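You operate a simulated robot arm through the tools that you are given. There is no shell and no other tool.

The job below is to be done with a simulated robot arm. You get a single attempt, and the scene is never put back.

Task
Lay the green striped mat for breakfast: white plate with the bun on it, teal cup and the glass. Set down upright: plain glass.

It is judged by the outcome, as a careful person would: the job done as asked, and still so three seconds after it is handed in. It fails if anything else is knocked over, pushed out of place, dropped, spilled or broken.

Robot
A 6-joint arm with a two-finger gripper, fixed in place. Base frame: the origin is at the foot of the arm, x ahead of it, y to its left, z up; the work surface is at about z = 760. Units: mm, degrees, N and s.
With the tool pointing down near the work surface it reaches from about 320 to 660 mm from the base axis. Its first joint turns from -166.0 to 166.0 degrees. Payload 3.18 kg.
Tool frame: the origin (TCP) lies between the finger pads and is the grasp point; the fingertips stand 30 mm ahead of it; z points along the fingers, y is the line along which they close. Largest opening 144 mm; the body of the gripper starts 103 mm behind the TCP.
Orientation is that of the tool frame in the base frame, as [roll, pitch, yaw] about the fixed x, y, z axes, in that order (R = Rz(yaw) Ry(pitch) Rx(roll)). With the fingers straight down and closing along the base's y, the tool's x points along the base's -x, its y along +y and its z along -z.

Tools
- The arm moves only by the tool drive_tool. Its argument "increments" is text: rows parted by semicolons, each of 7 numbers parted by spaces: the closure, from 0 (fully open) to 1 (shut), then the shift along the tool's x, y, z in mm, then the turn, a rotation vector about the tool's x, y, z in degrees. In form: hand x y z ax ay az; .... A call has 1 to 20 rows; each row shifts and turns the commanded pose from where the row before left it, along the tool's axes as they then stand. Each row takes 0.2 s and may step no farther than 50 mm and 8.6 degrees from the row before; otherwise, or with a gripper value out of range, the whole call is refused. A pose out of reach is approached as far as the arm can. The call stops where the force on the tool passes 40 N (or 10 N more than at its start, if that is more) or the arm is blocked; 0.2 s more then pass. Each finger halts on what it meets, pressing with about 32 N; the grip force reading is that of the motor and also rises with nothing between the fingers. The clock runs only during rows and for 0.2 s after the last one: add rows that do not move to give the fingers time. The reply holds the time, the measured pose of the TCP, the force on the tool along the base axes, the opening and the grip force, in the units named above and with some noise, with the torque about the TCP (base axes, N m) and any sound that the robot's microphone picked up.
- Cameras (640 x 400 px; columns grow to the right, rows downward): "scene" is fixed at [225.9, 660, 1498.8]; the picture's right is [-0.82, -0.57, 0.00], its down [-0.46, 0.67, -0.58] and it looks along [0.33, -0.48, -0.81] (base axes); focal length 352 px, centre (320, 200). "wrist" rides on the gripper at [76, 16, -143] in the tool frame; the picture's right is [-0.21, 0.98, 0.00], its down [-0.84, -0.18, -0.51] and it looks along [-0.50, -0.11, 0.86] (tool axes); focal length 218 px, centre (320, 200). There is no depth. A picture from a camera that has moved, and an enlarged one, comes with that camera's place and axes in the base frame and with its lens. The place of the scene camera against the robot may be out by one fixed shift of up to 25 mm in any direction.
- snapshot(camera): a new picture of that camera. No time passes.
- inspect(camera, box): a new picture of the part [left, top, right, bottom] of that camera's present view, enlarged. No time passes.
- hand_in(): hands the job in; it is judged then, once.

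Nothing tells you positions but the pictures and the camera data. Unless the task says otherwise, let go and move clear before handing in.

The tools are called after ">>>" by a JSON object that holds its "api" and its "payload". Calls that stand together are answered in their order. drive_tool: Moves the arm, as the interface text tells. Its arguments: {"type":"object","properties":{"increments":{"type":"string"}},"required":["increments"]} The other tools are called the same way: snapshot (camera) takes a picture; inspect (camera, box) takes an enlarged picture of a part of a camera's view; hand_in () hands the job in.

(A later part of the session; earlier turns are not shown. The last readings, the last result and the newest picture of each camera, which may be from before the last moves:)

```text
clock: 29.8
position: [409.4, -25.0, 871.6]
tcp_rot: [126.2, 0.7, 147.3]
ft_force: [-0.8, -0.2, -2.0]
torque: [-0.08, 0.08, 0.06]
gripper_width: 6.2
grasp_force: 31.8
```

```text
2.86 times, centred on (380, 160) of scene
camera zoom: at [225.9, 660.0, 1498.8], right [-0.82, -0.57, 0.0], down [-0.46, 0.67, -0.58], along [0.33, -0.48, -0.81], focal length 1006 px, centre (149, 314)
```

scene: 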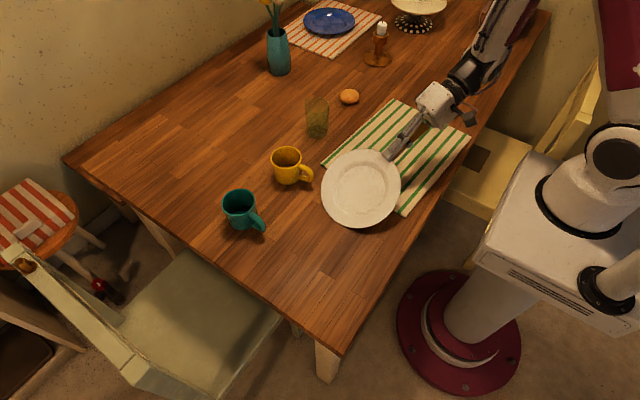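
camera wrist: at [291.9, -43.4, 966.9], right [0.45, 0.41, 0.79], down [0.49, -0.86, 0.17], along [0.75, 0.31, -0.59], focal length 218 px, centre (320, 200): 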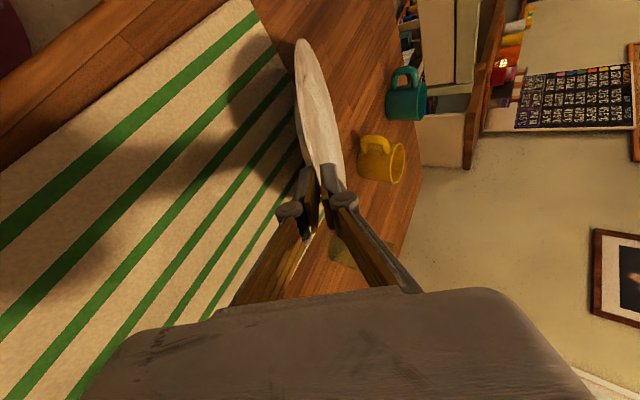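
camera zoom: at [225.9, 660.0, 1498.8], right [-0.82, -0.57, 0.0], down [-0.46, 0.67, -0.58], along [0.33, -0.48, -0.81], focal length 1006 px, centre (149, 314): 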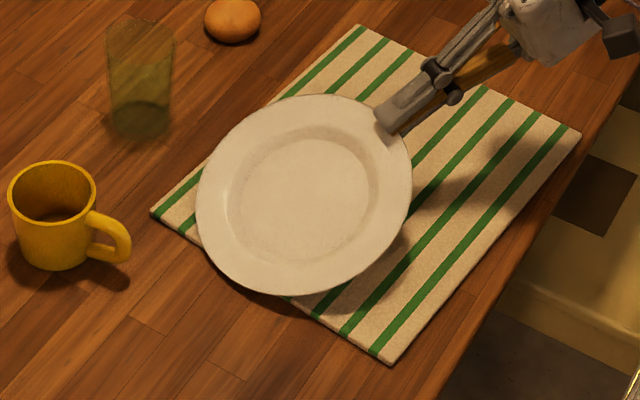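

The far rim is right at the mat edge now. I'll cross it slowly and check that the mat stays put.

>>> {"api": "drive_tool", "payload": {"increments": "1.0 -4.3 -4.0 -5.4 0 -0.8 0.6; 1.0 -4.4 -4.0 -5.3 0 -0.8 0.6; 1.0 -4.4 -3.9 -5.3 0 -0.8 0.6; 1.0 0 0 0 0 0 0"}}

>>> {"api": "inspect", "payload": {"camera": "scene", "box": [280, 90, 480, 230]}}

```text
clock: 30.8
position: [408.6, -50.1, 871.5]
tcp_rot: [126.2, 0.5, 144.2]
ft_force: [-0.1, -0.2, -1.6]
torque: [-0.11, 0.1, 0.01]
gripper_width: 6.1
grasp_force: 32.0
```

```text
2.86 times, centred on (380, 160) of scene
camera zoom: at [225.9, 660.0, 1498.8], right [-0.82, -0.57, 0.0], down [-0.46, 0.67, -0.58], along [0.33, -0.48, -0.81], focal length 1006 px, centre (149, 314)
```

zoom: 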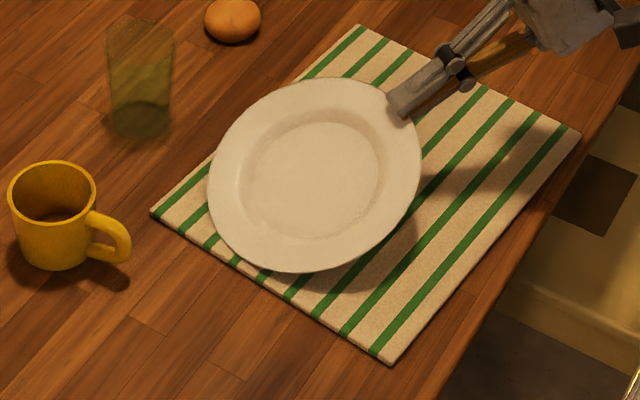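

The plate crossed the edge cleanly and the mat hasn't moved. I'll draw it a few millimetres further, then lower the near side along its arc.

>>> {"api": "drive_tool", "payload": {"increments": "1.0 -3.5 -2.9 -3.9 0 0 0; 1.0 0 -8.4 2.1 0 0 0; 1.0 0 -8.4 2.1 0 0 0; 1.0 0 -8.4 2.1 0 0 0; 1.0 0 -8.4 2.1 0 0 0; 1.0 0 -8.2 1.9 0 0 0; 1.0 0 -7.9 2.3 0 0 0; 1.0 0 0 0 0 0 0"}}

>>> {"api": "inspect", "payload": {"camera": "scene", "box": [280, 90, 480, 230]}}

>>> {"api": "inspect", "payload": {"camera": "wrist", "box": [240, 20, 420, 240]}}

```text
clock: 32.6
position: [397.8, -68.1, 824.3]
tcp_rot: [126.2, 0.6, 144.2]
ft_force: [-0.4, 1.1, -1.1]
torque: [0.09, 0.11, 0.11]
gripper_width: 5.6
grasp_force: 32.3
```

```text
2.86 times, centred on (380, 160) of scene
camera zoom: at [225.9, 660.0, 1498.8], right [-0.82, -0.57, 0.0], down [-0.46, 0.67, -0.58], along [0.33, -0.48, -0.81], focal length 1006 px, centre (149, 314)
```

zoom: 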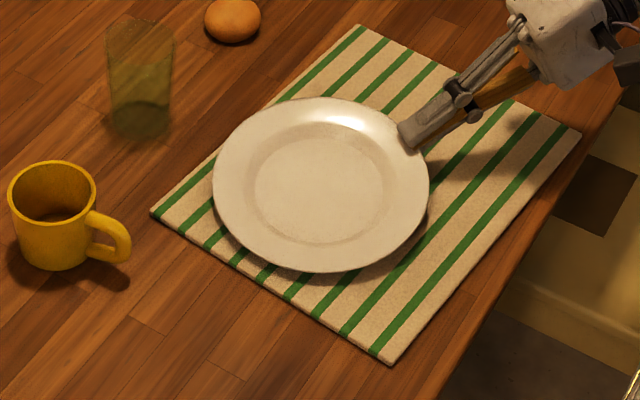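

```text
1.82 times, centred on (330, 130) of wrist
camera zoom: at [274.0, -108.8, 919.9], right [0.5, 0.35, 0.79], down [0.38, -0.91, 0.16], along [0.78, 0.22, -0.59], focal length 397 px, centre (302, 327)
```

zoom: 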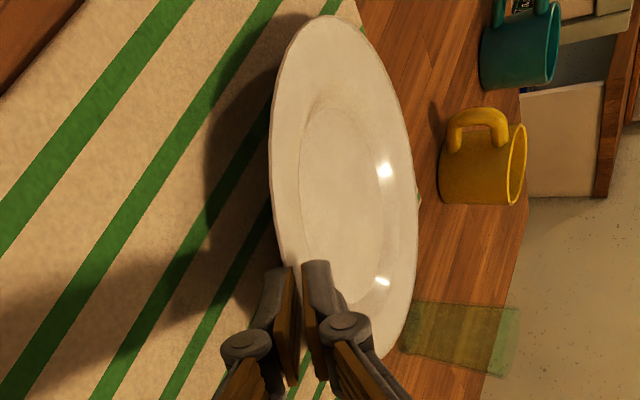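

>>> {"api": "drive_tool", "payload": {"increments": "1.0 0 -7.1 2.5 0 0 0; 1.0 0 -6.8 2.9 0 0 0; 1.0 0 -6.5 3.3 0 0 0; 1.0 0 -4.4 2.4 0 0 0; 1.0 0 0 0 0 0 0"}}

>>> {"api": "inspect", "payload": {"camera": "scene", "box": [280, 90, 480, 230]}}

>>> {"api": "inspect", "payload": {"camera": "wrist", "box": [240, 20, 420, 240]}}

```text
clock: 33.8
position: [396.4, -74.5, 799.1]
tcp_rot: [126.0, 0.7, 144.2]
ft_force: [-1.6, -2.9, 5.3]
torque: [0.35, 0.12, 0.06]
gripper_width: 5.9
grasp_force: 31.9
```

```text
2.86 times, centred on (380, 160) of scene
camera zoom: at [225.9, 660.0, 1498.8], right [-0.82, -0.57, 0.0], down [-0.46, 0.67, -0.58], along [0.33, -0.48, -0.81], focal length 1006 px, centre (149, 314)
```

zoom: 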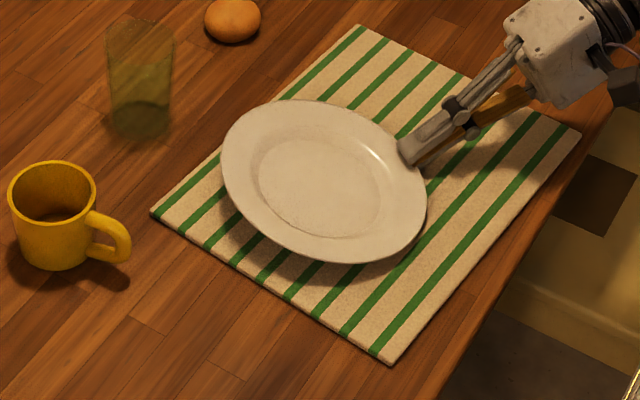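

```text
1.82 times, centred on (330, 130) of wrist
camera zoom: at [271.3, -114.5, 894.4], right [0.5, 0.35, 0.79], down [0.38, -0.91, 0.16], along [0.78, 0.22, -0.59], focal length 397 px, centre (302, 327)
```

zoom: 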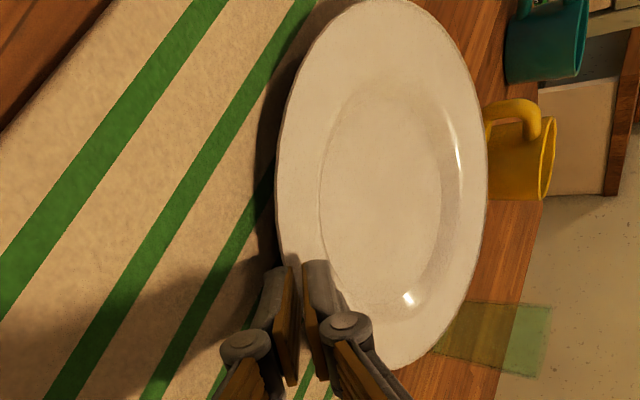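

The plate now rests on the mat, nearly level, with the same forces as right after the first pinch. I'll open the fingers slightly to let the rim settle and check before withdrawing.

>>> {"api": "drive_tool", "payload": {"increments": "0.95 0 -1.2 0.9 0 0 0; 0.94 0 0 0 0 0 0; 0.93 0 0 0 0 0 0; 0.93 0 0 0 0 0 0"}}

>>> {"api": "inspect", "payload": {"camera": "scene", "box": [280, 90, 480, 230]}}

>>> {"api": "inspect", "payload": {"camera": "wrist", "box": [240, 20, 420, 240]}}

```text
clock: 34.8
position: [395.6, -74.4, 797.4]
tcp_rot: [126.1, 0.5, 144.2]
ft_force: [1.3, -0.7, 3.3]
torque: [0.1, -0.05, -0.02]
gripper_width: 11.9
grasp_force: 1.5
```

```text
2.86 times, centred on (380, 160) of scene
camera zoom: at [225.9, 660.0, 1498.8], right [-0.82, -0.57, 0.0], down [-0.46, 0.67, -0.58], along [0.33, -0.48, -0.81], focal length 1006 px, centre (149, 314)
```

zoom: 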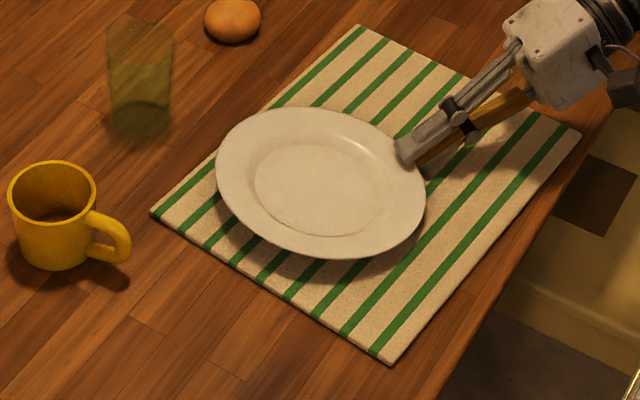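

```text
1.82 times, centred on (330, 130) of wrist
camera zoom: at [271.2, -113.8, 893.1], right [0.5, 0.35, 0.79], down [0.38, -0.91, 0.16], along [0.78, 0.22, -0.59], focal length 397 px, centre (302, 327)
```

zoom: 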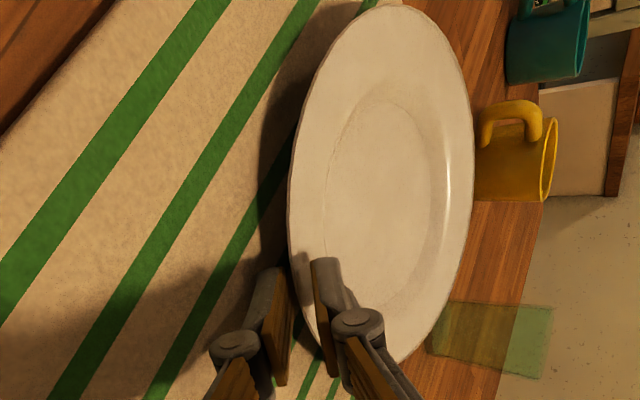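

The plate is flat on the mat. I'll withdraw along the tool axis, first gently, then further.

>>> {"api": "drive_tool", "payload": {"increments": "0.93 0 0 -3 0 0 0; 0.93 0 0 -4 0 0 0; 0.93 0 0 -6 0 0 0; 0.93 0 0 -10 0 0 0; 0.93 0 0 0 0 0 0"}}

>>> {"api": "inspect", "payload": {"camera": "scene", "box": [280, 90, 480, 230]}}

>>> {"api": "snapshot", "payload": {"camera": "wrist"}}

```text
clock: 36.0
position: [383.5, -89.2, 811.2]
tcp_rot: [126.2, 0.6, 144.1]
ft_force: [-1.0, -0.1, 0.2]
torque: [0.0, 0.01, 0.01]
gripper_width: 10.0
grasp_force: 0.0
```

```text
2.86 times, centred on (380, 160) of scene
camera zoom: at [225.9, 660.0, 1498.8], right [-0.82, -0.57, 0.0], down [-0.46, 0.67, -0.58], along [0.33, -0.48, -0.81], focal length 1006 px, centre (149, 314)
```

zoom: 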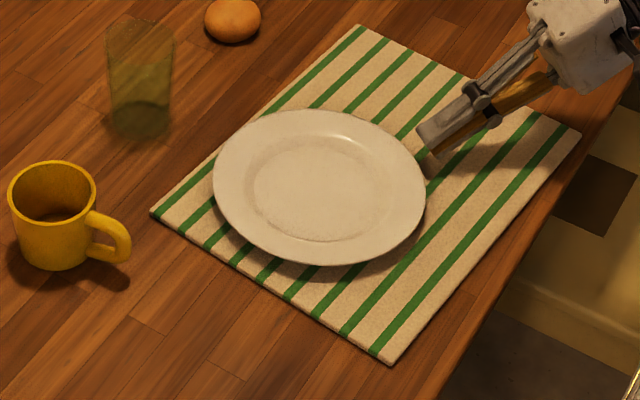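

```text
taken
camera wrist: at [259.6, -129.5, 907.2], right [0.5, 0.35, 0.79], down [0.38, -0.91, 0.16], along [0.78, 0.22, -0.59], focal length 218 px, centre (320, 200)
```

wrist: 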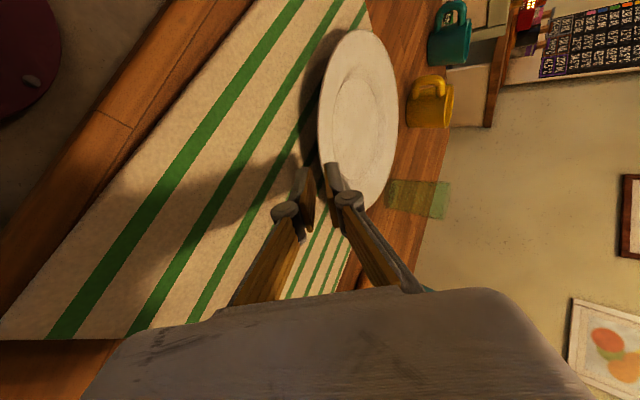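

The plate sits flat on the mat, about 15 mm or more inside every edge. Next is the bun, so I'll retreat, rise and bring the tool back to vertical.

>>> {"api": "drive_tool", "payload": {"increments": "0.93 0 0 -20 0 0 0; 0.93 0 0 -20 0 0 0; 0.8 0 40 -28 0 0 0; 0.8 0 40 -28 0 0 0; 0.6 0 0 0 8.5 0 0; 0.5 0 0 0 8.5 0 0; 0.5 0 0 0 8.5 0 0; 0.5 0 0 0 8.5 0 0; 0.5 0 0 0 8.5 0 0; 0.5 0 0 0 8.5 0 0; 0.5 0 0 0 2.8 0 0; 0.5 0 0 0 0 0 0"}}

>>> {"api": "snapshot", "payload": {"camera": "wrist"}}

>>> {"api": "snapshot", "payload": {"camera": "scene"}}

```text
clock: 38.6
position: [363.1, -75.2, 891.2]
tcp_rot: [180.0, 0.7, 144.2]
ft_force: [0.0, 0.3, -0.1]
torque: [0.01, -0.01, -0.03]
gripper_width: 72.0
grasp_force: 0.1
out of reach, approached as far as the arm can: row 3, 4
```

```text
taken
camera wrist: at [310.2, -16.2, 1032.1], right [0.74, 0.67, 0.0], down [0.57, -0.63, 0.52], along [0.35, -0.38, -0.86], focal length 218 px, centre (320, 200)
```

wrist: 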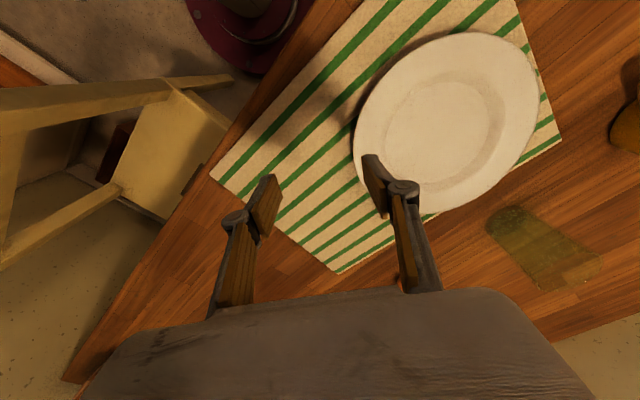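

```text
taken
```

scene: 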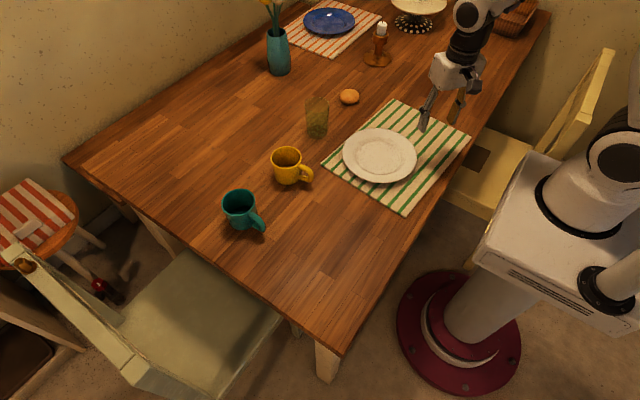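

The tool is vertical again and the plate is well placed. I'll turn toward the bun and move over for a closer view.

>>> {"api": "drive_tool", "payload": {"increments": "0.2 0 0 0 0 0 -7.7; 0 0 0 0 0 0 -7.7; 0 0 0 0 0 0 -7.6; 0 -47.8 -4.5 -3 0 0 0; 0 -47.8 -4.5 -3 0 0 0; 0 -47.8 -4.5 -3 0 0 0; 0 0 0 0 0 0 0"}}

>>> {"api": "snapshot", "payload": {"camera": "wrist"}}

```text
clock: 40.2
position: [501.4, -120.2, 901.1]
tcp_rot: [-179.8, 0.6, 167.2]
ft_force: [-0.1, 0.1, 0.0]
torque: [-0.01, 0.0, -0.02]
gripper_width: 144.0
grasp_force: 0.0
```

```text
taken
camera wrist: at [427.9, -86.1, 1043.1], right [0.42, 0.91, 0.0], down [0.78, -0.36, 0.52], along [0.47, -0.22, -0.86], focal length 218 px, centre (320, 200)
```

wrist: 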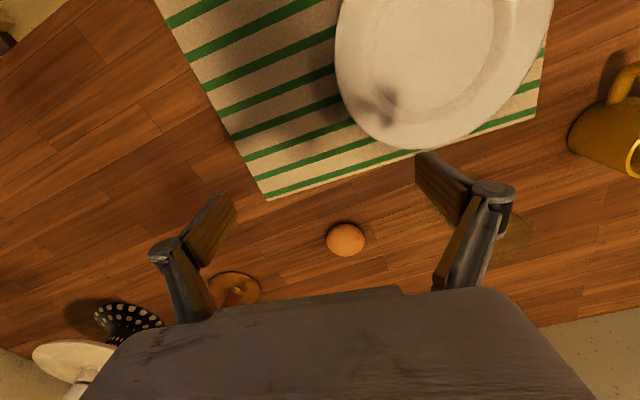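

The bun is at about (656, −148), 62 mm across. I'll tilt the tool outward by 30° to extend reach and go to a pre-grasp point just above and in front of it.

>>> {"api": "drive_tool", "payload": {"increments": "0.3 0 0 0 0 -7.5 0; 0.3 0 0 0 0 -7.5 0; 0.3 0 0 0 0 -7.5 0; 0.3 0 0 0 0 -7.5 0; 0.3 -24.7 2.4 36.2 0 0 0; 0.3 -24.7 2.4 36.2 0 0 0; 0.3 -24.7 2.4 36.2 0 0 0; 0.3 0 0 0 0 0 0"}}

>>> {"api": "snapshot", "payload": {"camera": "wrist"}}

>>> {"api": "inspect", "payload": {"camera": "scene", "box": [290, 40, 450, 160]}}

```text
clock: 42.0
position: [617.8, -141.1, 846.6]
tcp_rot: [-179.6, 30.7, 167.4]
ft_force: [0.5, -0.6, -0.2]
torque: [0.04, -0.01, -0.01]
gripper_width: 100.8
grasp_force: 0.1
```

```text
taken
camera wrist: at [486.9, -93.4, 929.4], right [0.39, 0.91, 0.1], down [0.42, -0.27, 0.87], along [0.82, -0.3, -0.49], focal length 218 px, centre (320, 200)
```

wrist: 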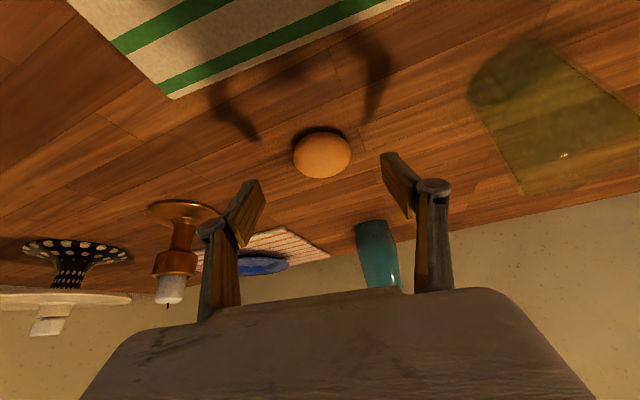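

```text
3.33 times, centred on (370, 100) of scene
camera zoom: at [225.9, 660.0, 1498.8], right [-0.82, -0.57, 0.0], down [-0.46, 0.67, -0.58], along [0.33, -0.48, -0.81], focal length 1174 px, centre (153, 533)
```

zoom: 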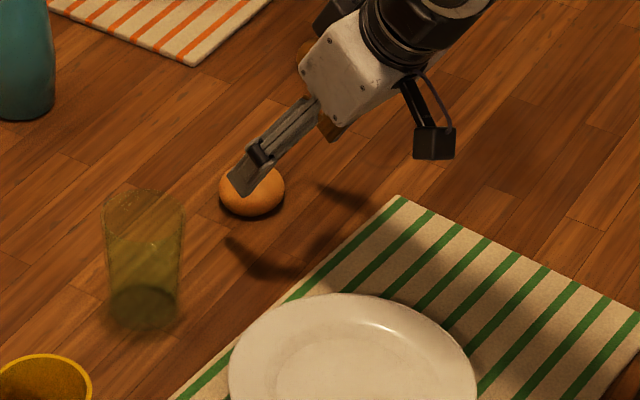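

The bun is centred just below the fingers at about (653, −147). I'll advance along the tool axis to straddle it and check before closing.

>>> {"api": "drive_tool", "payload": {"increments": "0.3 2.2 1 19 0 0 0; 0.3 2.2 1 19 0 0 0; 0.3 0 0 19 0 0 0; 0.3 0 0 0 0 0 0"}}

>>> {"api": "snapshot", "payload": {"camera": "wrist"}}

```text
clock: 43.0
position: [643.3, -144.3, 795.4]
tcp_rot: [-179.8, 30.6, 167.3]
ft_force: [-0.4, 0.0, 0.4]
torque: [0.0, -0.03, -0.01]
gripper_width: 100.5
grasp_force: 0.0
```

```text
taken
camera wrist: at [511.9, -98.3, 877.7], right [0.39, 0.91, 0.1], down [0.42, -0.28, 0.87], along [0.82, -0.3, -0.49], focal length 218 px, centre (320, 200)
```

wrist: 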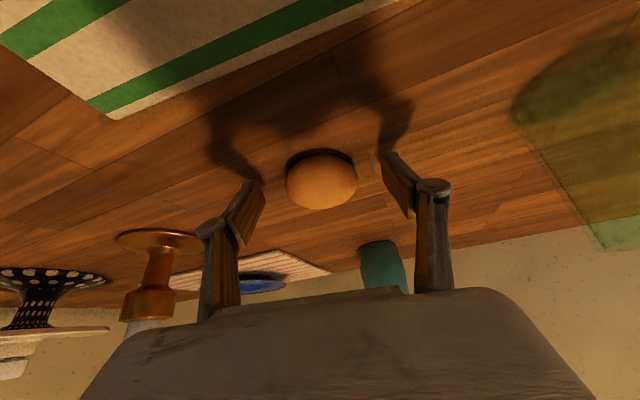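

>>> {"api": "drive_tool", "payload": {"increments": "0.45 0 0 0 0 0 0; 0.55 0 0 0 0 0 0; 0.6 0 0 0 0 0 0; 0.62 0 0 0 0 0 0; 0.62 0 0 0 0 0 0; 0.62 0 0 0 0 0 0"}}

>>> {"api": "snapshot", "payload": {"camera": "wrist"}}

```text
clock: 44.4
position: [643.0, -146.1, 795.4]
tcp_rot: [-179.8, 30.6, 167.3]
ft_force: [-1.2, -0.5, 3.4]
torque: [0.04, -0.03, 0.03]
gripper_width: 61.1
grasp_force: 32.3
```

```text
taken
camera wrist: at [511.7, -98.2, 878.0], right [0.39, 0.91, 0.1], down [0.42, -0.28, 0.87], along [0.82, -0.3, -0.49], focal length 218 px, centre (320, 200)
```

wrist: 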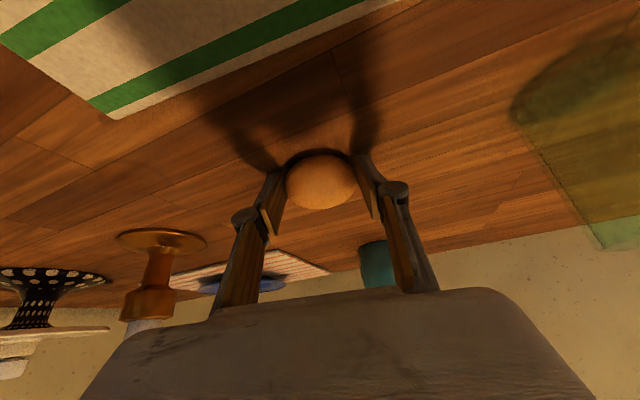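

The bun is held at 61 mm with 32 N. I'll lift it gently.

>>> {"api": "drive_tool", "payload": {"increments": "0.62 -5.1 0 -8.6 0 0 0; 0.62 -10.2 0 -17.2 0 0 0; 0.62 -15.3 0 -25.8 0 0 0; 0.62 -15.3 0 -25.8 0 0 0; 0.62 0 0 0 0 0 0"}}

>>> {"api": "snapshot", "payload": {"camera": "wrist"}}

```text
clock: 45.6
position: [642.8, -144.0, 885.6]
tcp_rot: [-179.8, 30.6, 167.3]
ft_force: [0.5, -0.3, -0.2]
torque: [0.02, 0.03, -0.01]
gripper_width: 60.0
grasp_force: 32.4
```

```text
taken
camera wrist: at [512.6, -96.4, 968.2], right [0.39, 0.91, 0.1], down [0.42, -0.28, 0.87], along [0.82, -0.3, -0.49], focal length 218 px, centre (320, 200)
```

wrist: 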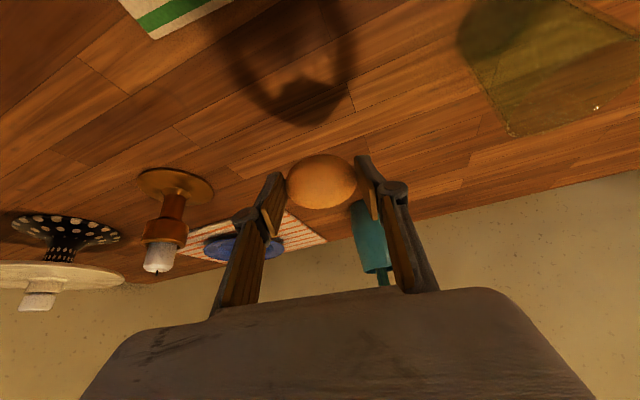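

The bun is secure. I'll turn the tool to face the plate and carry the bun over it at a safe height.

>>> {"api": "drive_tool", "payload": {"increments": "0.62 0 0 0 -3.9 0 -6.6; 0.62 0 0 0 -3.9 0 -6.6; 0.62 26.5 28.9 -15.7 0 0 0; 0.62 26.5 28.9 -15.7 0 0 0; 0.62 26.5 28.9 -15.7 0 0 0; 0.62 26.5 28.9 -15.7 0 0 0; 0.62 26.5 28.9 -15.7 0 0 0; 0.62 26.5 28.9 -15.7 0 0 0; 0.62 0 0 0 0 0 0"}}

>>> {"api": "snapshot", "payload": {"camera": "wrist"}}

>>> {"api": "inspect", "payload": {"camera": "scene", "box": [280, 70, 480, 220]}}

```text
clock: 47.6
position: [472.9, -13.1, 880.2]
tcp_rot: [180.0, 30.5, -177.3]
ft_force: [0.3, -0.3, -0.1]
torque: [0.01, 0.03, -0.01]
gripper_width: 59.7
grasp_force: 32.0
out of reach, approached as far as the arm can: row 8
```

```text
taken
camera wrist: at [335.2, -1.8, 962.3], right [0.13, 0.99, 0.11], down [0.48, -0.16, 0.86], along [0.87, -0.07, -0.49], focal length 218 px, centre (320, 200)
```

wrist: 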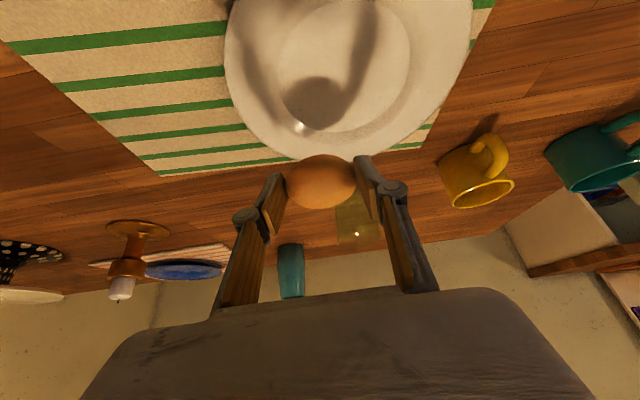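

```text
2.67 times, centred on (380, 145) of scene
camera zoom: at [225.9, 660.0, 1498.8], right [-0.82, -0.57, 0.0], down [-0.46, 0.67, -0.58], along [0.33, -0.48, -0.81], focal length 939 px, centre (160, 347)
```

zoom: 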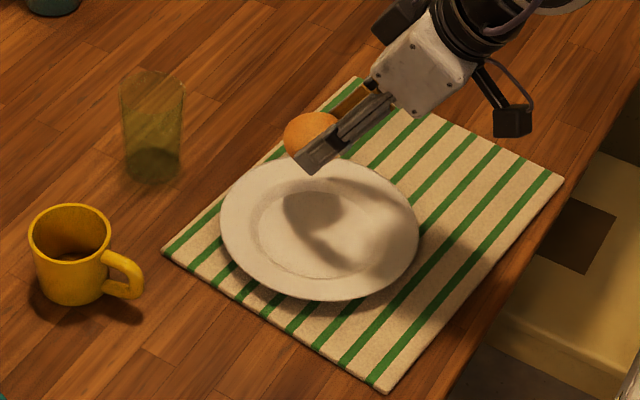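

The arm reached its inner limit slightly short of the plate centre at this height. I'll shift sideways, lower somewhat and then try to come in closer.

>>> {"api": "drive_tool", "payload": {"increments": "0.62 0 17 0 0 0 0; 0.62 0 17 0 0 0 0; 0.62 10.2 0 17.2 0 0 0; 0.62 10.2 0 17.2 0 0 0; 0.62 0 0 0 0 0 0; 0.62 8.6 0 -5.1 0 0 0; 0.62 8.6 0 -5.1 0 0 0; 0.62 0 0 0 0 0 0"}}

>>> {"api": "snapshot", "payload": {"camera": "wrist"}}

```text
clock: 49.4
position: [451.5, -27.9, 852.7]
tcp_rot: [179.5, 30.3, -177.7]
ft_force: [0.9, 0.7, -0.4]
torque: [-0.01, 0.0, -0.01]
gripper_width: 59.6
grasp_force: 32.1
out of reach, approached as far as the arm can: row 1, 2, 3, 6, 7
```

```text
taken
camera wrist: at [313.9, -17.3, 935.5], right [0.14, 0.98, 0.11], down [0.48, -0.17, 0.86], along [0.87, -0.06, -0.49], focal length 218 px, centre (320, 200)
```

wrist: 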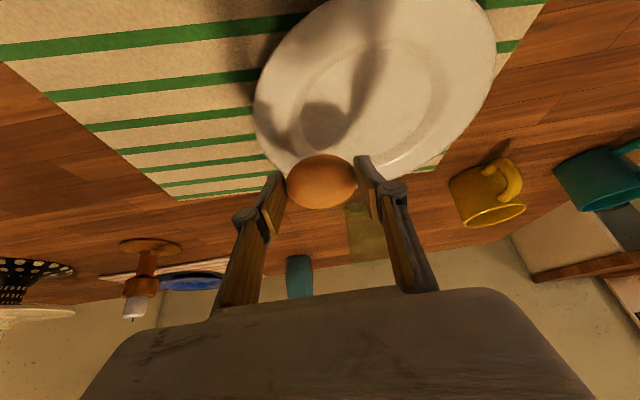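

The inner limit depends on the outward tilt, so I'll reduce the tilt to about 16° here. The bun can level itself on the plate. Then I'll move over the plate centre.

>>> {"api": "drive_tool", "payload": {"increments": "0.62 0 0 -6 0 7 0; 0.62 0 0 -6 0 7 0; 0.62 0 0 0 0 0 0; 0.62 0 12 0 0 0 0; 0.62 0 12 0 0 0 0; 0.62 0 12 0 0 0 0; 0.62 0 12 0 0 0 0; 0.62 0 0 0 0 0 0"}}

>>> {"api": "snapshot", "payload": {"camera": "wrist"}}

>>> {"api": "inspect", "payload": {"camera": "scene", "box": [280, 70, 480, 220]}}

```text
clock: 51.2
position: [444.9, 23.4, 857.7]
tcp_rot: [179.0, 22.7, -177.3]
ft_force: [-0.2, -0.8, -0.2]
torque: [0.01, 0.01, -0.04]
gripper_width: 59.4
grasp_force: 32.2
out of reach, approached as far as the arm can: row 2
```

```text
taken
camera wrist: at [319.9, 31.8, 958.8], right [0.14, 0.99, 0.1], down [0.59, -0.16, 0.79], along [0.79, -0.05, -0.6], focal length 218 px, centre (320, 200)
```

wrist: 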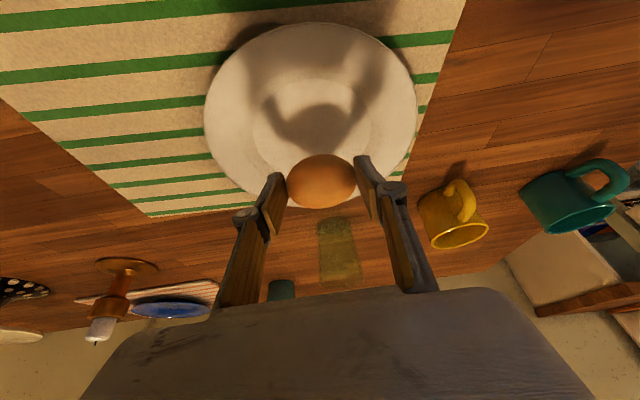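

```text
2.67 times, centred on (380, 145) of scene
camera zoom: at [225.9, 660.0, 1498.8], right [-0.82, -0.57, 0.0], down [-0.46, 0.67, -0.58], along [0.33, -0.48, -0.81], focal length 939 px, centre (160, 347)
```

zoom: 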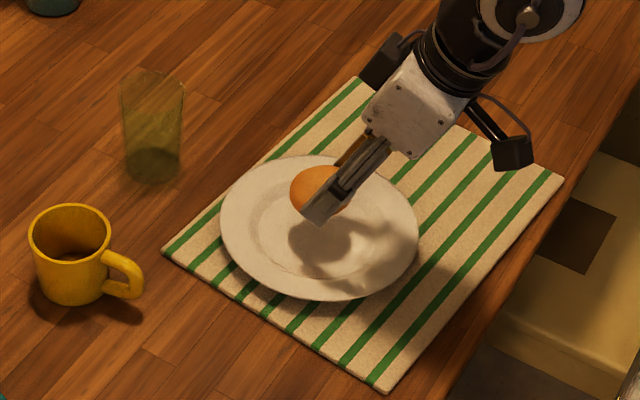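

The bun is over the plate centre (about 458, 24). I'll lower it straight down most of the way and check.

>>> {"api": "drive_tool", "payload": {"increments": "0.62 5.1 0 12.3 0 0 0; 0.62 5.1 0 12.3 0 0 0; 0.62 5.1 0 12.3 0 0 0; 0.62 0 0 0 0 0 0"}}

>>> {"api": "inspect", "payload": {"camera": "wrist", "box": [200, 20, 440, 230]}}

>>> {"api": "inspect", "payload": {"camera": "scene", "box": [320, 110, 440, 200]}}

```text
clock: 52.2
position: [438.5, 19.3, 832.6]
tcp_rot: [177.4, 20.6, -177.5]
ft_force: [-0.4, 0.5, -0.7]
torque: [-0.03, 0.0, 0.01]
gripper_width: 58.9
grasp_force: 32.1
out of reach, approached as far as the arm can: row 1, 2, 3
```

```text
1.90 times, centred on (320, 125) of wrist
camera zoom: at [316.2, 23.8, 939.0], right [0.14, 0.98, 0.11], down [0.62, -0.17, 0.76], along [0.77, -0.03, -0.64], focal length 416 px, centre (320, 343)
```

zoom: 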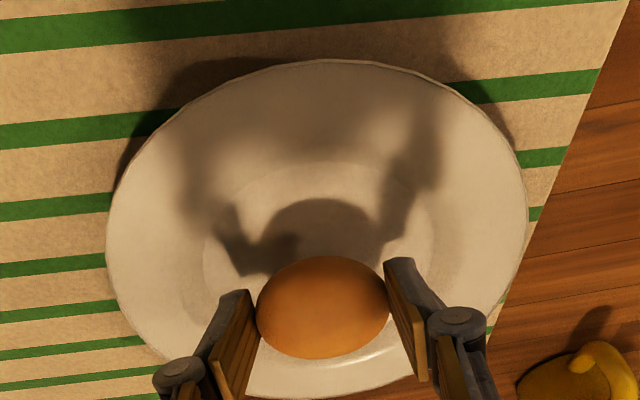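

```text
4.44 times, centred on (380, 155) of scene
camera zoom: at [225.9, 660.0, 1498.8], right [-0.82, -0.57, 0.0], down [-0.46, 0.67, -0.58], along [0.33, -0.48, -0.81], focal length 1565 px, centre (53, 400)
```

zoom: 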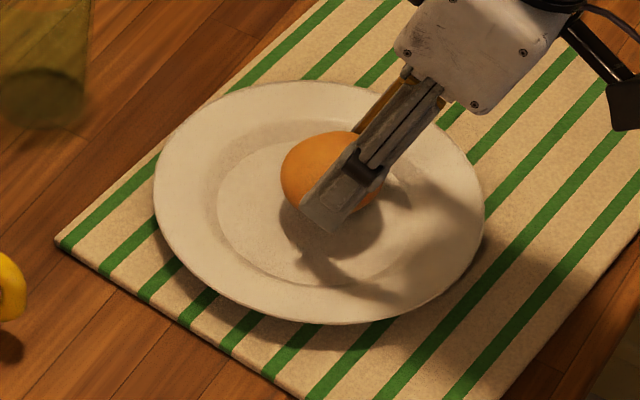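

The tilt limit tightens as I go lower, so I'll reduce the tilt a bit more, shift outward 10 mm and continue down.

>>> {"api": "drive_tool", "payload": {"increments": "0.62 -4.8 1.5 1.4 0 5 0; 0.62 -4.8 1.5 1.4 0 0 0; 0.62 0 0 0 0 0 0; 0.62 2.7 0 9.6 0 0 0; 0.62 2.1 0 7.7 0 0 0; 0.62 0 0 0 0 0 0"}}

>>> {"api": "inspect", "payload": {"camera": "wrist", "box": [200, 20, 440, 230]}}

>>> {"api": "inspect", "payload": {"camera": "scene", "box": [320, 110, 440, 200]}}

```text
clock: 53.6
position: [449.5, 21.3, 816.0]
tcp_rot: [179.3, 17.9, -177.3]
ft_force: [-8.3, 6.4, 26.5]
torque: [0.27, -0.56, 0.25]
gripper_width: 59.2
grasp_force: 31.8
out of reach, approached as far as the arm can: row 1, 2, 4
```

```text
1.90 times, centred on (320, 125) of wrist
camera zoom: at [332.9, 31.5, 927.0], right [0.15, 0.99, 0.08], down [0.65, -0.15, 0.74], along [0.74, -0.06, -0.67], focal length 416 px, centre (320, 343)
```

zoom: 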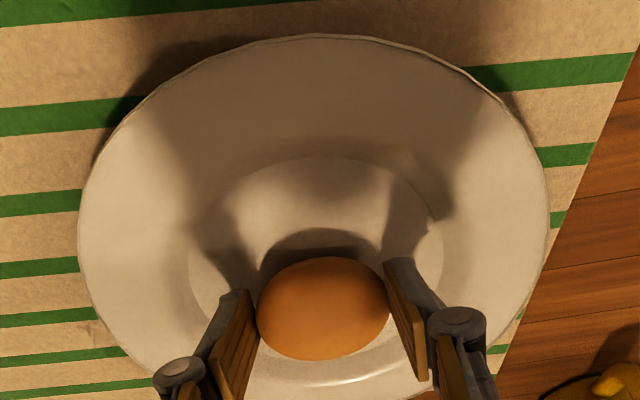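

```text
4.44 times, centred on (380, 155) of scene
camera zoom: at [225.9, 660.0, 1498.8], right [-0.82, -0.57, 0.0], down [-0.46, 0.67, -0.58], along [0.33, -0.48, -0.81], focal length 1565 px, centre (53, 400)
```

zoom: 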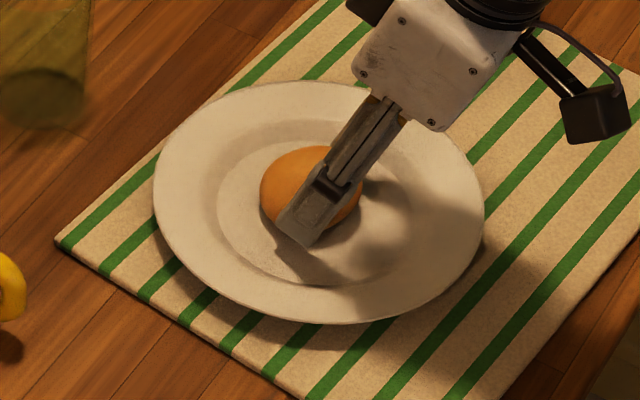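

The bun has touched the plate, with about 26 N of upward push. I'll ease up slightly and open the fingers slowly.

>>> {"api": "drive_tool", "payload": {"increments": "0.62 -0.5 0 -1.5 0 0 0; 0.61 0 0 0 0 0 0; 0.59 0 0 0 0 0 0; 0.57 0 0 0 0 0 0; 0.55 0 0 0 0 0 0; 0.55 0 0 0 0 0 0"}}

>>> {"api": "inspect", "payload": {"camera": "wrist", "box": [200, 20, 440, 230]}}

>>> {"api": "inspect", "payload": {"camera": "scene", "box": [320, 110, 440, 200]}}

```text
clock: 55.0
position: [448.7, 22.1, 815.7]
tcp_rot: [179.4, 17.9, -177.3]
ft_force: [0.2, -0.1, -0.6]
torque: [0.0, 0.02, -0.03]
gripper_width: 64.8
grasp_force: 0.1
```

```text
1.90 times, centred on (320, 125) of wrist
camera zoom: at [333.1, 31.5, 927.5], right [0.15, 0.99, 0.08], down [0.66, -0.16, 0.74], along [0.74, -0.06, -0.67], focal length 416 px, centre (320, 343)
```

zoom: 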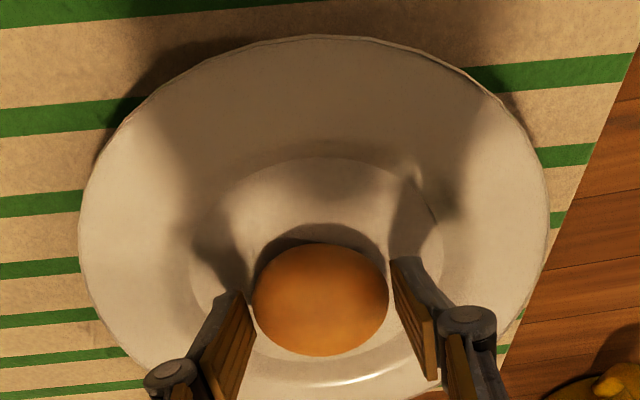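

```text
4.44 times, centred on (380, 155) of scene
camera zoom: at [225.9, 660.0, 1498.8], right [-0.82, -0.57, 0.0], down [-0.46, 0.67, -0.58], along [0.33, -0.48, -0.81], focal length 1565 px, centre (53, 400)
```

zoom: 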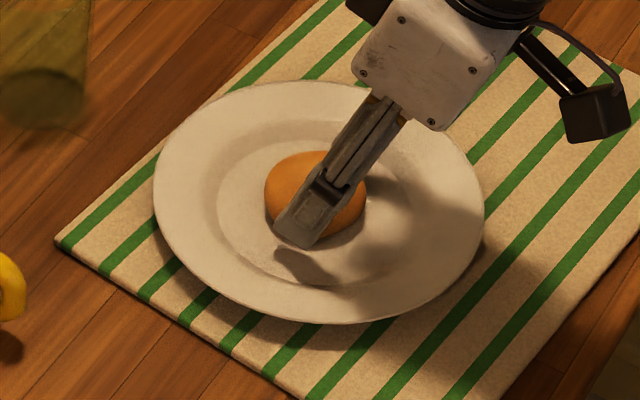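

The bun has settled flat on the plate. I'll open more and withdraw upward.

>>> {"api": "drive_tool", "payload": {"increments": "0.5 0 0 0 0 0 0; 0.45 0 0 -8 0 0 0; 0.45 0 0 -20 0 0 0; 0.45 0 0 -30 0 0 0; 0.45 0 0 -30 0 0 0; 0.45 0 0 0 0 0 0"}}

>>> {"api": "snapshot", "payload": {"camera": "wrist"}}

>>> {"api": "snapshot", "payload": {"camera": "scene"}}

```text
clock: 56.4
position: [442.7, 37.6, 866.0]
tcp_rot: [171.4, 18.2, 168.7]
ft_force: [-1.2, -0.9, -0.7]
torque: [0.1, -0.08, 0.01]
gripper_width: 79.0
grasp_force: 0.1
out of reach, approached as far as the arm can: row 3, 4, 5
```

```text
taken
camera wrist: at [326.7, 55.3, 977.2], right [0.34, 0.92, 0.2], down [0.59, -0.37, 0.71], along [0.73, -0.12, -0.67], focal length 218 px, centre (320, 200)
```

wrist: 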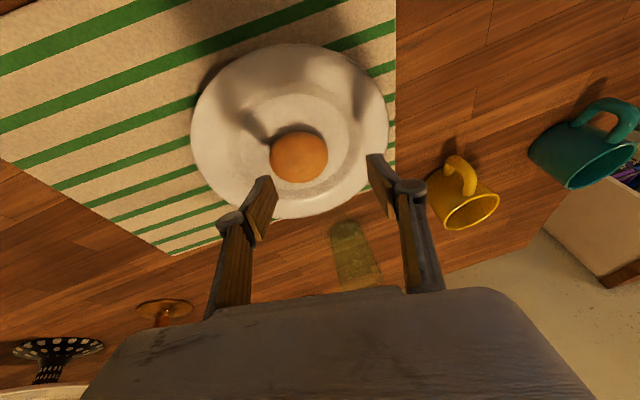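

```text
taken
```

scene: 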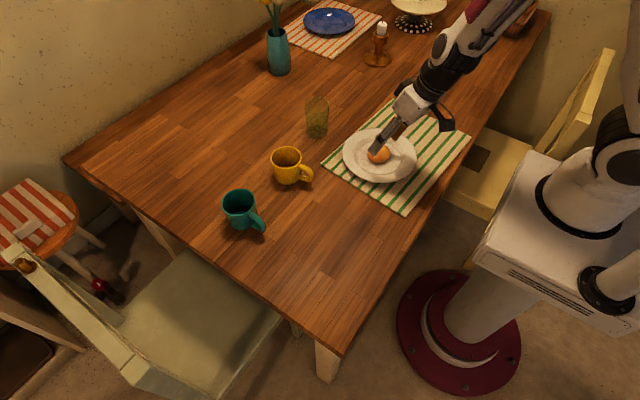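

The bun is on the plate. I'll bring the tool back to vertical, rise and then look closely at the glass.

>>> {"api": "drive_tool", "payload": {"increments": "0.45 0 0 0 2.77 6.07 0; 0.45 0 0 0 2.77 6.07 0; 0.45 0 0 0 2.77 6.07 0; 0.3 0 0 0 0 0 0; 0.2 0 0 -35 0 0 0; 0.2 0 0 0 0 0 0"}}

>>> {"api": "snapshot", "payload": {"camera": "wrist"}}

```text
clock: 57.8
position: [431.6, 41.1, 899.1]
tcp_rot: [-176.7, 2.6, -177.1]
ft_force: [-0.6, 0.4, 0.2]
torque: [0.03, -0.02, 0.02]
gripper_width: 114.9
grasp_force: 0.1
out of reach, approached as far as the arm can: row 1
```

```text
taken
camera wrist: at [348.7, 61.8, 1035.7], right [0.16, 0.99, -0.05], down [0.82, -0.11, 0.55], along [0.54, -0.13, -0.83], focal length 218 px, centre (320, 200)
```

wrist: 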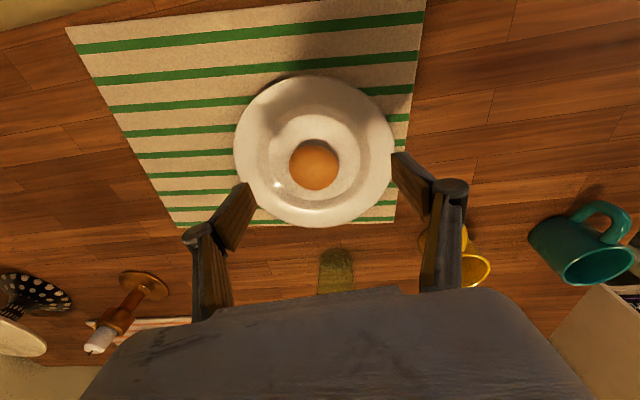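

>>> {"api": "drive_tool", "payload": {"increments": "0.2 0 0 0 -3.3 2.6 0; 0.1 -44 -1 -8 0 0 0; 0 -44 -1 -8 0 0 0; 0 0 0 0 0 0 0"}}

>>> {"api": "snapshot", "payload": {"camera": "wrist"}}

>>> {"api": "inspect", "payload": {"camera": "scene", "box": [270, 80, 370, 160]}}

```text
clock: 58.8
position: [523.0, 44.3, 911.5]
tcp_rot: [-179.9, 0.0, -177.2]
ft_force: [-0.1, 0.1, 0.1]
torque: [-0.02, 0.02, -0.04]
gripper_width: 143.9
grasp_force: 0.0
```

```text
taken
camera wrist: at [445.5, 57.5, 1054.6], right [0.16, 0.99, 0.0], down [0.85, -0.14, 0.51], along [0.5, -0.08, -0.86], focal length 218 px, centre (320, 200)
```

wrist: 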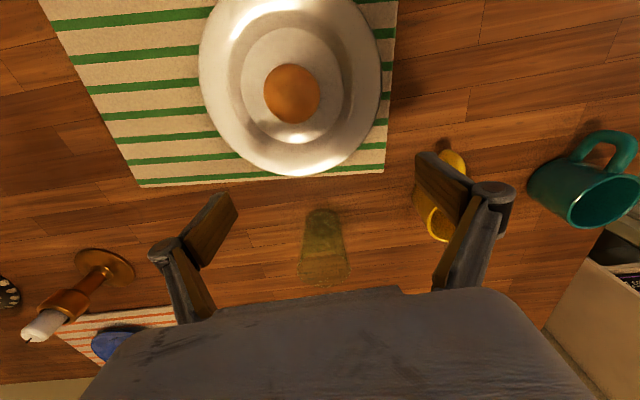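

```text
5.00 times, centred on (320, 120) of scene
camera zoom: at [225.9, 660.0, 1498.8], right [-0.82, -0.57, 0.0], down [-0.46, 0.67, -0.58], along [0.33, -0.48, -0.81], focal length 1761 px, centre (320, 600)
```

zoom: 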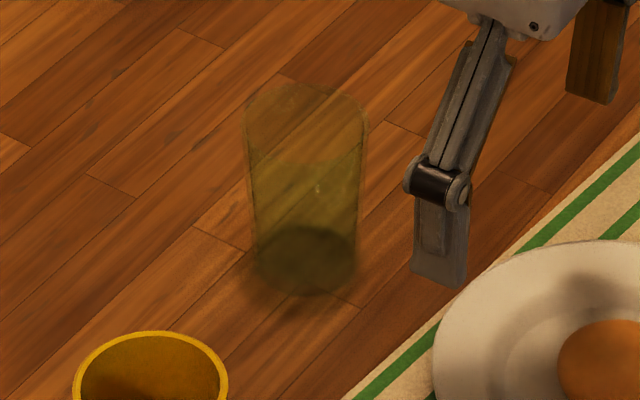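

>>> {"api": "inspect", "payload": {"camera": "wrist", "box": [260, 190, 390, 300]}}

```text
3.64 times, centred on (325, 245) of wrist
camera zoom: at [445.5, 57.5, 1054.6], right [0.16, 0.99, 0.0], down [0.85, -0.14, 0.51], along [0.5, -0.08, -0.86], focal length 794 px, centre (302, 36)
```

zoom: 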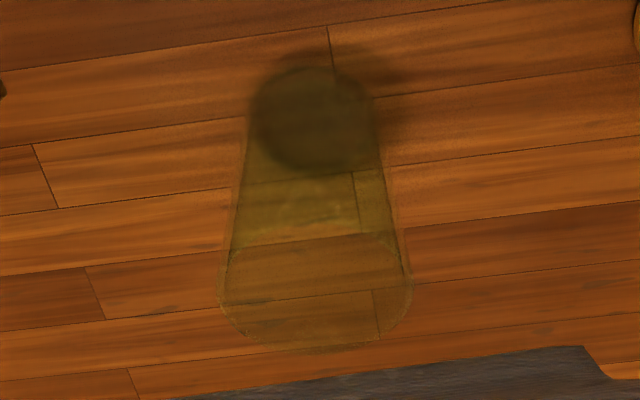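

The glass stands upright at about (661, 28), roughly 60 mm at the base, 68 mm at the rim and 100 mm tall. I'll tilt outward slightly, come down in front of it with the fingers open, then slide outward so it enters between the fingers.

>>> {"api": "drive_tool", "payload": {"increments": "0 0 0 0 0 -6 0; 0 0 0 0 0 -6 0; 0 -37.4 -10.2 19 0 0 0; 0 -37.4 -10.2 19 0 0 0; 0 0 0 0 0 0 0; 0 7.8 0 36.7 0 0 0; 0 7.8 0 36.7 0 0 0; 0 0 0 0 0 0 0"}}

>>> {"api": "snapshot", "payload": {"camera": "wrist"}}

>>> {"api": "inspect", "payload": {"camera": "scene", "box": [270, 60, 430, 180]}}

```text
clock: 60.6
position: [604.4, 27.6, 817.4]
tcp_rot: [180.0, 11.9, -177.2]
ft_force: [0.2, 0.1, 0.2]
torque: [0.03, 0.01, 0.02]
gripper_width: 144.1
grasp_force: 0.0
```

```text
taken
camera wrist: at [499.3, 39.5, 940.0], right [0.16, 0.99, 0.04], down [0.73, -0.15, 0.67], along [0.67, -0.07, -0.74], focal length 218 px, centre (320, 200)
```

wrist: 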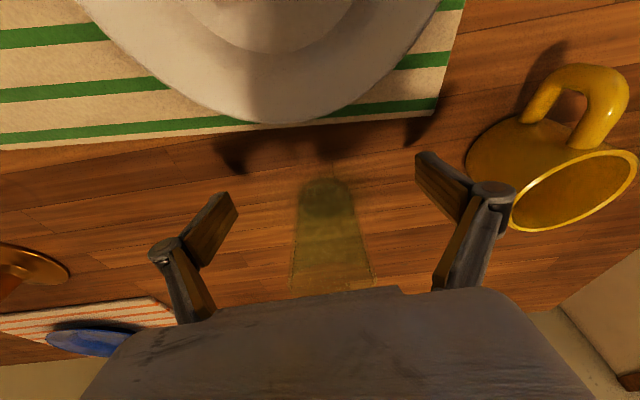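

```text
3.33 times, centred on (350, 120) of scene
camera zoom: at [225.9, 660.0, 1498.8], right [-0.82, -0.57, 0.0], down [-0.46, 0.67, -0.58], along [0.33, -0.48, -0.81], focal length 1174 px, centre (220, 467)
```

zoom: 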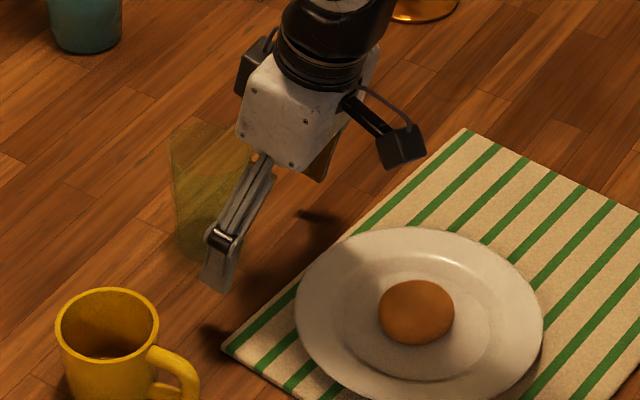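

>>> {"api": "drive_tool", "payload": {"increments": "0 -17.6 0 3.8 0 0 0; 0 -17.6 0 3.8 0 0 0; 0 -17.6 0 3.8 0 0 0; 0 0 0 0 0 0 0"}}

>>> {"api": "snapshot", "payload": {"camera": "wrist"}}

>>> {"api": "inspect", "payload": {"camera": "scene", "box": [270, 60, 430, 180]}}

```text
clock: 61.6
position: [656.3, 30.4, 817.8]
tcp_rot: [180.0, 12.0, -177.2]
ft_force: [0.8, 0.0, 0.5]
torque: [-0.02, -0.04, 0.02]
gripper_width: 144.2
grasp_force: 0.0
```

```text
taken
camera wrist: at [553.1, 42.3, 940.2], right [0.16, 0.99, 0.04], down [0.73, -0.15, 0.67], along [0.67, -0.07, -0.74], focal length 218 px, centre (320, 200)
```

wrist: 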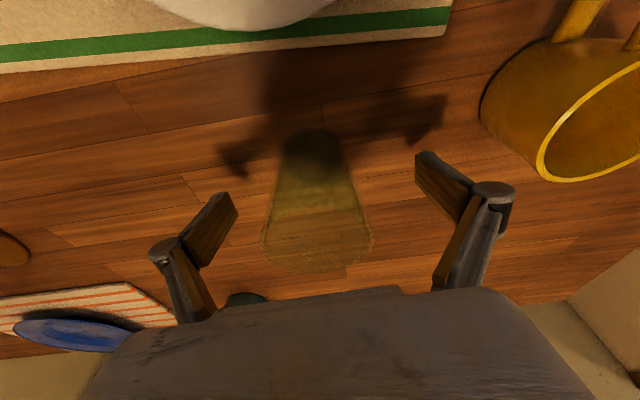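

```text
3.33 times, centred on (350, 120) of scene
camera zoom: at [225.9, 660.0, 1498.8], right [-0.82, -0.57, 0.0], down [-0.46, 0.67, -0.58], along [0.33, -0.48, -0.81], focal length 1174 px, centre (220, 467)
```

zoom: 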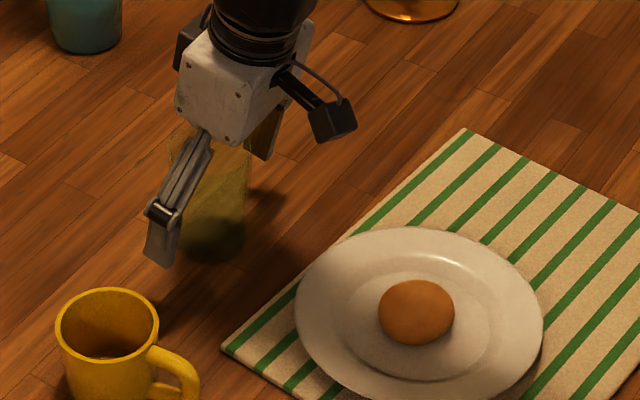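

The glass is centred between the fingers. I'll close gently on it.

>>> {"api": "drive_tool", "payload": {"increments": "0.3 0 0 0 0 0 0; 0.45 0 0 0 0 0 0; 0.52 0 0 0 0 0 0; 0.55 0 0 0 0 0 0; 0.57 0 0 0 0 0 0; 0.59 0 0 0 0 0 0; 0.59 0 0 0 0 0 0"}}

>>> {"api": "snapshot", "payload": {"camera": "wrist"}}

```text
clock: 63.2
position: [658.2, 30.5, 817.6]
tcp_rot: [-180.0, 12.0, -177.2]
ft_force: [-0.9, 0.3, 1.4]
torque: [0.05, -0.01, 0.0]
gripper_width: 64.7
grasp_force: 31.6
```

```text
taken
camera wrist: at [552.8, 42.3, 940.3], right [0.16, 0.99, 0.04], down [0.73, -0.15, 0.67], along [0.67, -0.07, -0.74], focal length 218 px, centre (320, 200)
```

wrist: 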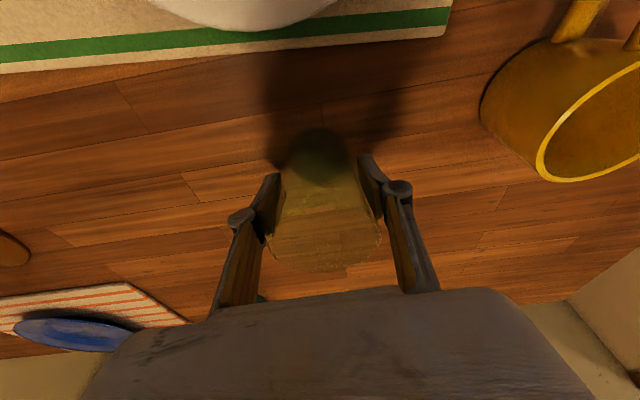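

The glass is held at 64.7 mm. I'll lift it slowly a little and verify.

>>> {"api": "drive_tool", "payload": {"increments": "0.59 -1 0 -5 0 0 0; 0.59 -1.7 0 -7.8 0 0 0; 0.59 -2 0 -9.8 0 0 0; 0.59 0 0 0 0 0 0"}}

>>> {"api": "inspect", "payload": {"camera": "scene", "box": [270, 60, 430, 180]}}

>>> {"api": "snapshot", "payload": {"camera": "wrist"}}

```text
clock: 64.2
position: [657.8, 29.5, 839.8]
tcp_rot: [180.0, 12.1, -177.2]
ft_force: [-1.0, 0.7, -2.7]
torque: [0.03, 0.02, 0.0]
gripper_width: 65.0
grasp_force: 31.8
```

```text
3.33 times, centred on (350, 120) of scene
camera zoom: at [225.9, 660.0, 1498.8], right [-0.82, -0.57, 0.0], down [-0.46, 0.67, -0.58], along [0.33, -0.48, -0.81], focal length 1174 px, centre (220, 467)
```

zoom: 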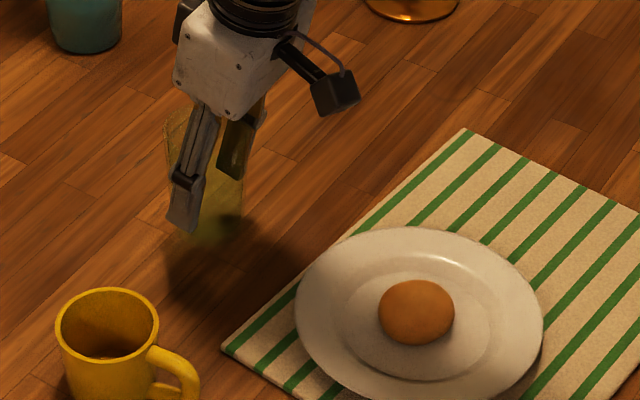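

```text
taken
camera wrist: at [553.5, 41.4, 962.6], right [0.16, 0.99, 0.04], down [0.73, -0.15, 0.67], along [0.67, -0.07, -0.74], focal length 218 px, centre (320, 200)
```

wrist: 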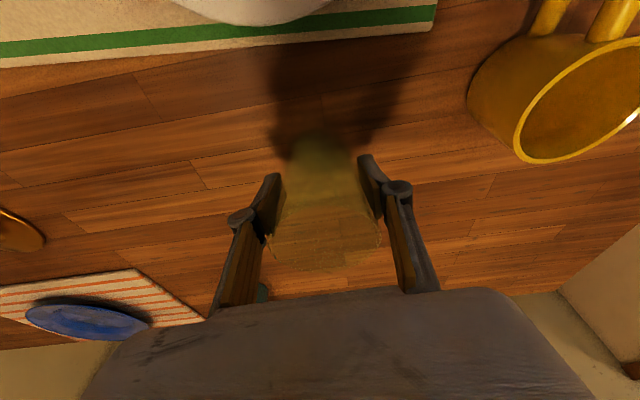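

The glass is lifted cleanly. I'll carry it smoothly around the plate to the free −y side of the mat, about (490, −158).

>>> {"api": "drive_tool", "payload": {"increments": "0.59 7.2 -15.8 -4.8 0.54 0 2.53; 0.59 6.5 -16.2 -4.6 0.54 0 2.53; 0.59 5.7 -16.5 -4.5 0.54 0 2.53; 0.59 5.0 -16.8 -4.3 0.54 0 2.53; 0.59 4.3 -17 -4.2 0.54 0 2.53; 0.59 3.6 -17.2 -4 0.54 0 2.53; 0.59 2.9 -17.4 -3.9 0.54 0 2.53; 0.59 2.2 -17.5 -3.7 0.54 0 2.53; 0.59 0 0 0 0 0 0"}}

>>> {"api": "snapshot", "payload": {"camera": "wrist"}}

```text
clock: 66.2
position: [596.6, -99.2, 865.8]
tcp_rot: [180.0, 12.0, 162.0]
ft_force: [0.4, -0.1, -1.2]
torque: [-0.01, 0.01, 0.01]
gripper_width: 64.8
grasp_force: 31.8
```

```text
taken
camera wrist: at [503.5, -50.6, 988.5], right [0.5, 0.87, 0.04], down [0.63, -0.39, 0.67], along [0.6, -0.31, -0.74], focal length 218 px, centre (320, 200)
```

wrist: 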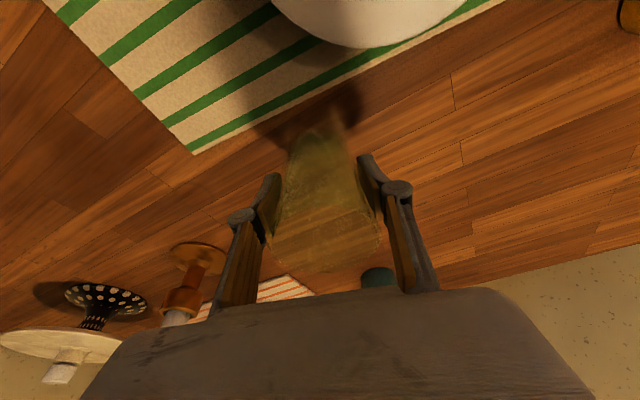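

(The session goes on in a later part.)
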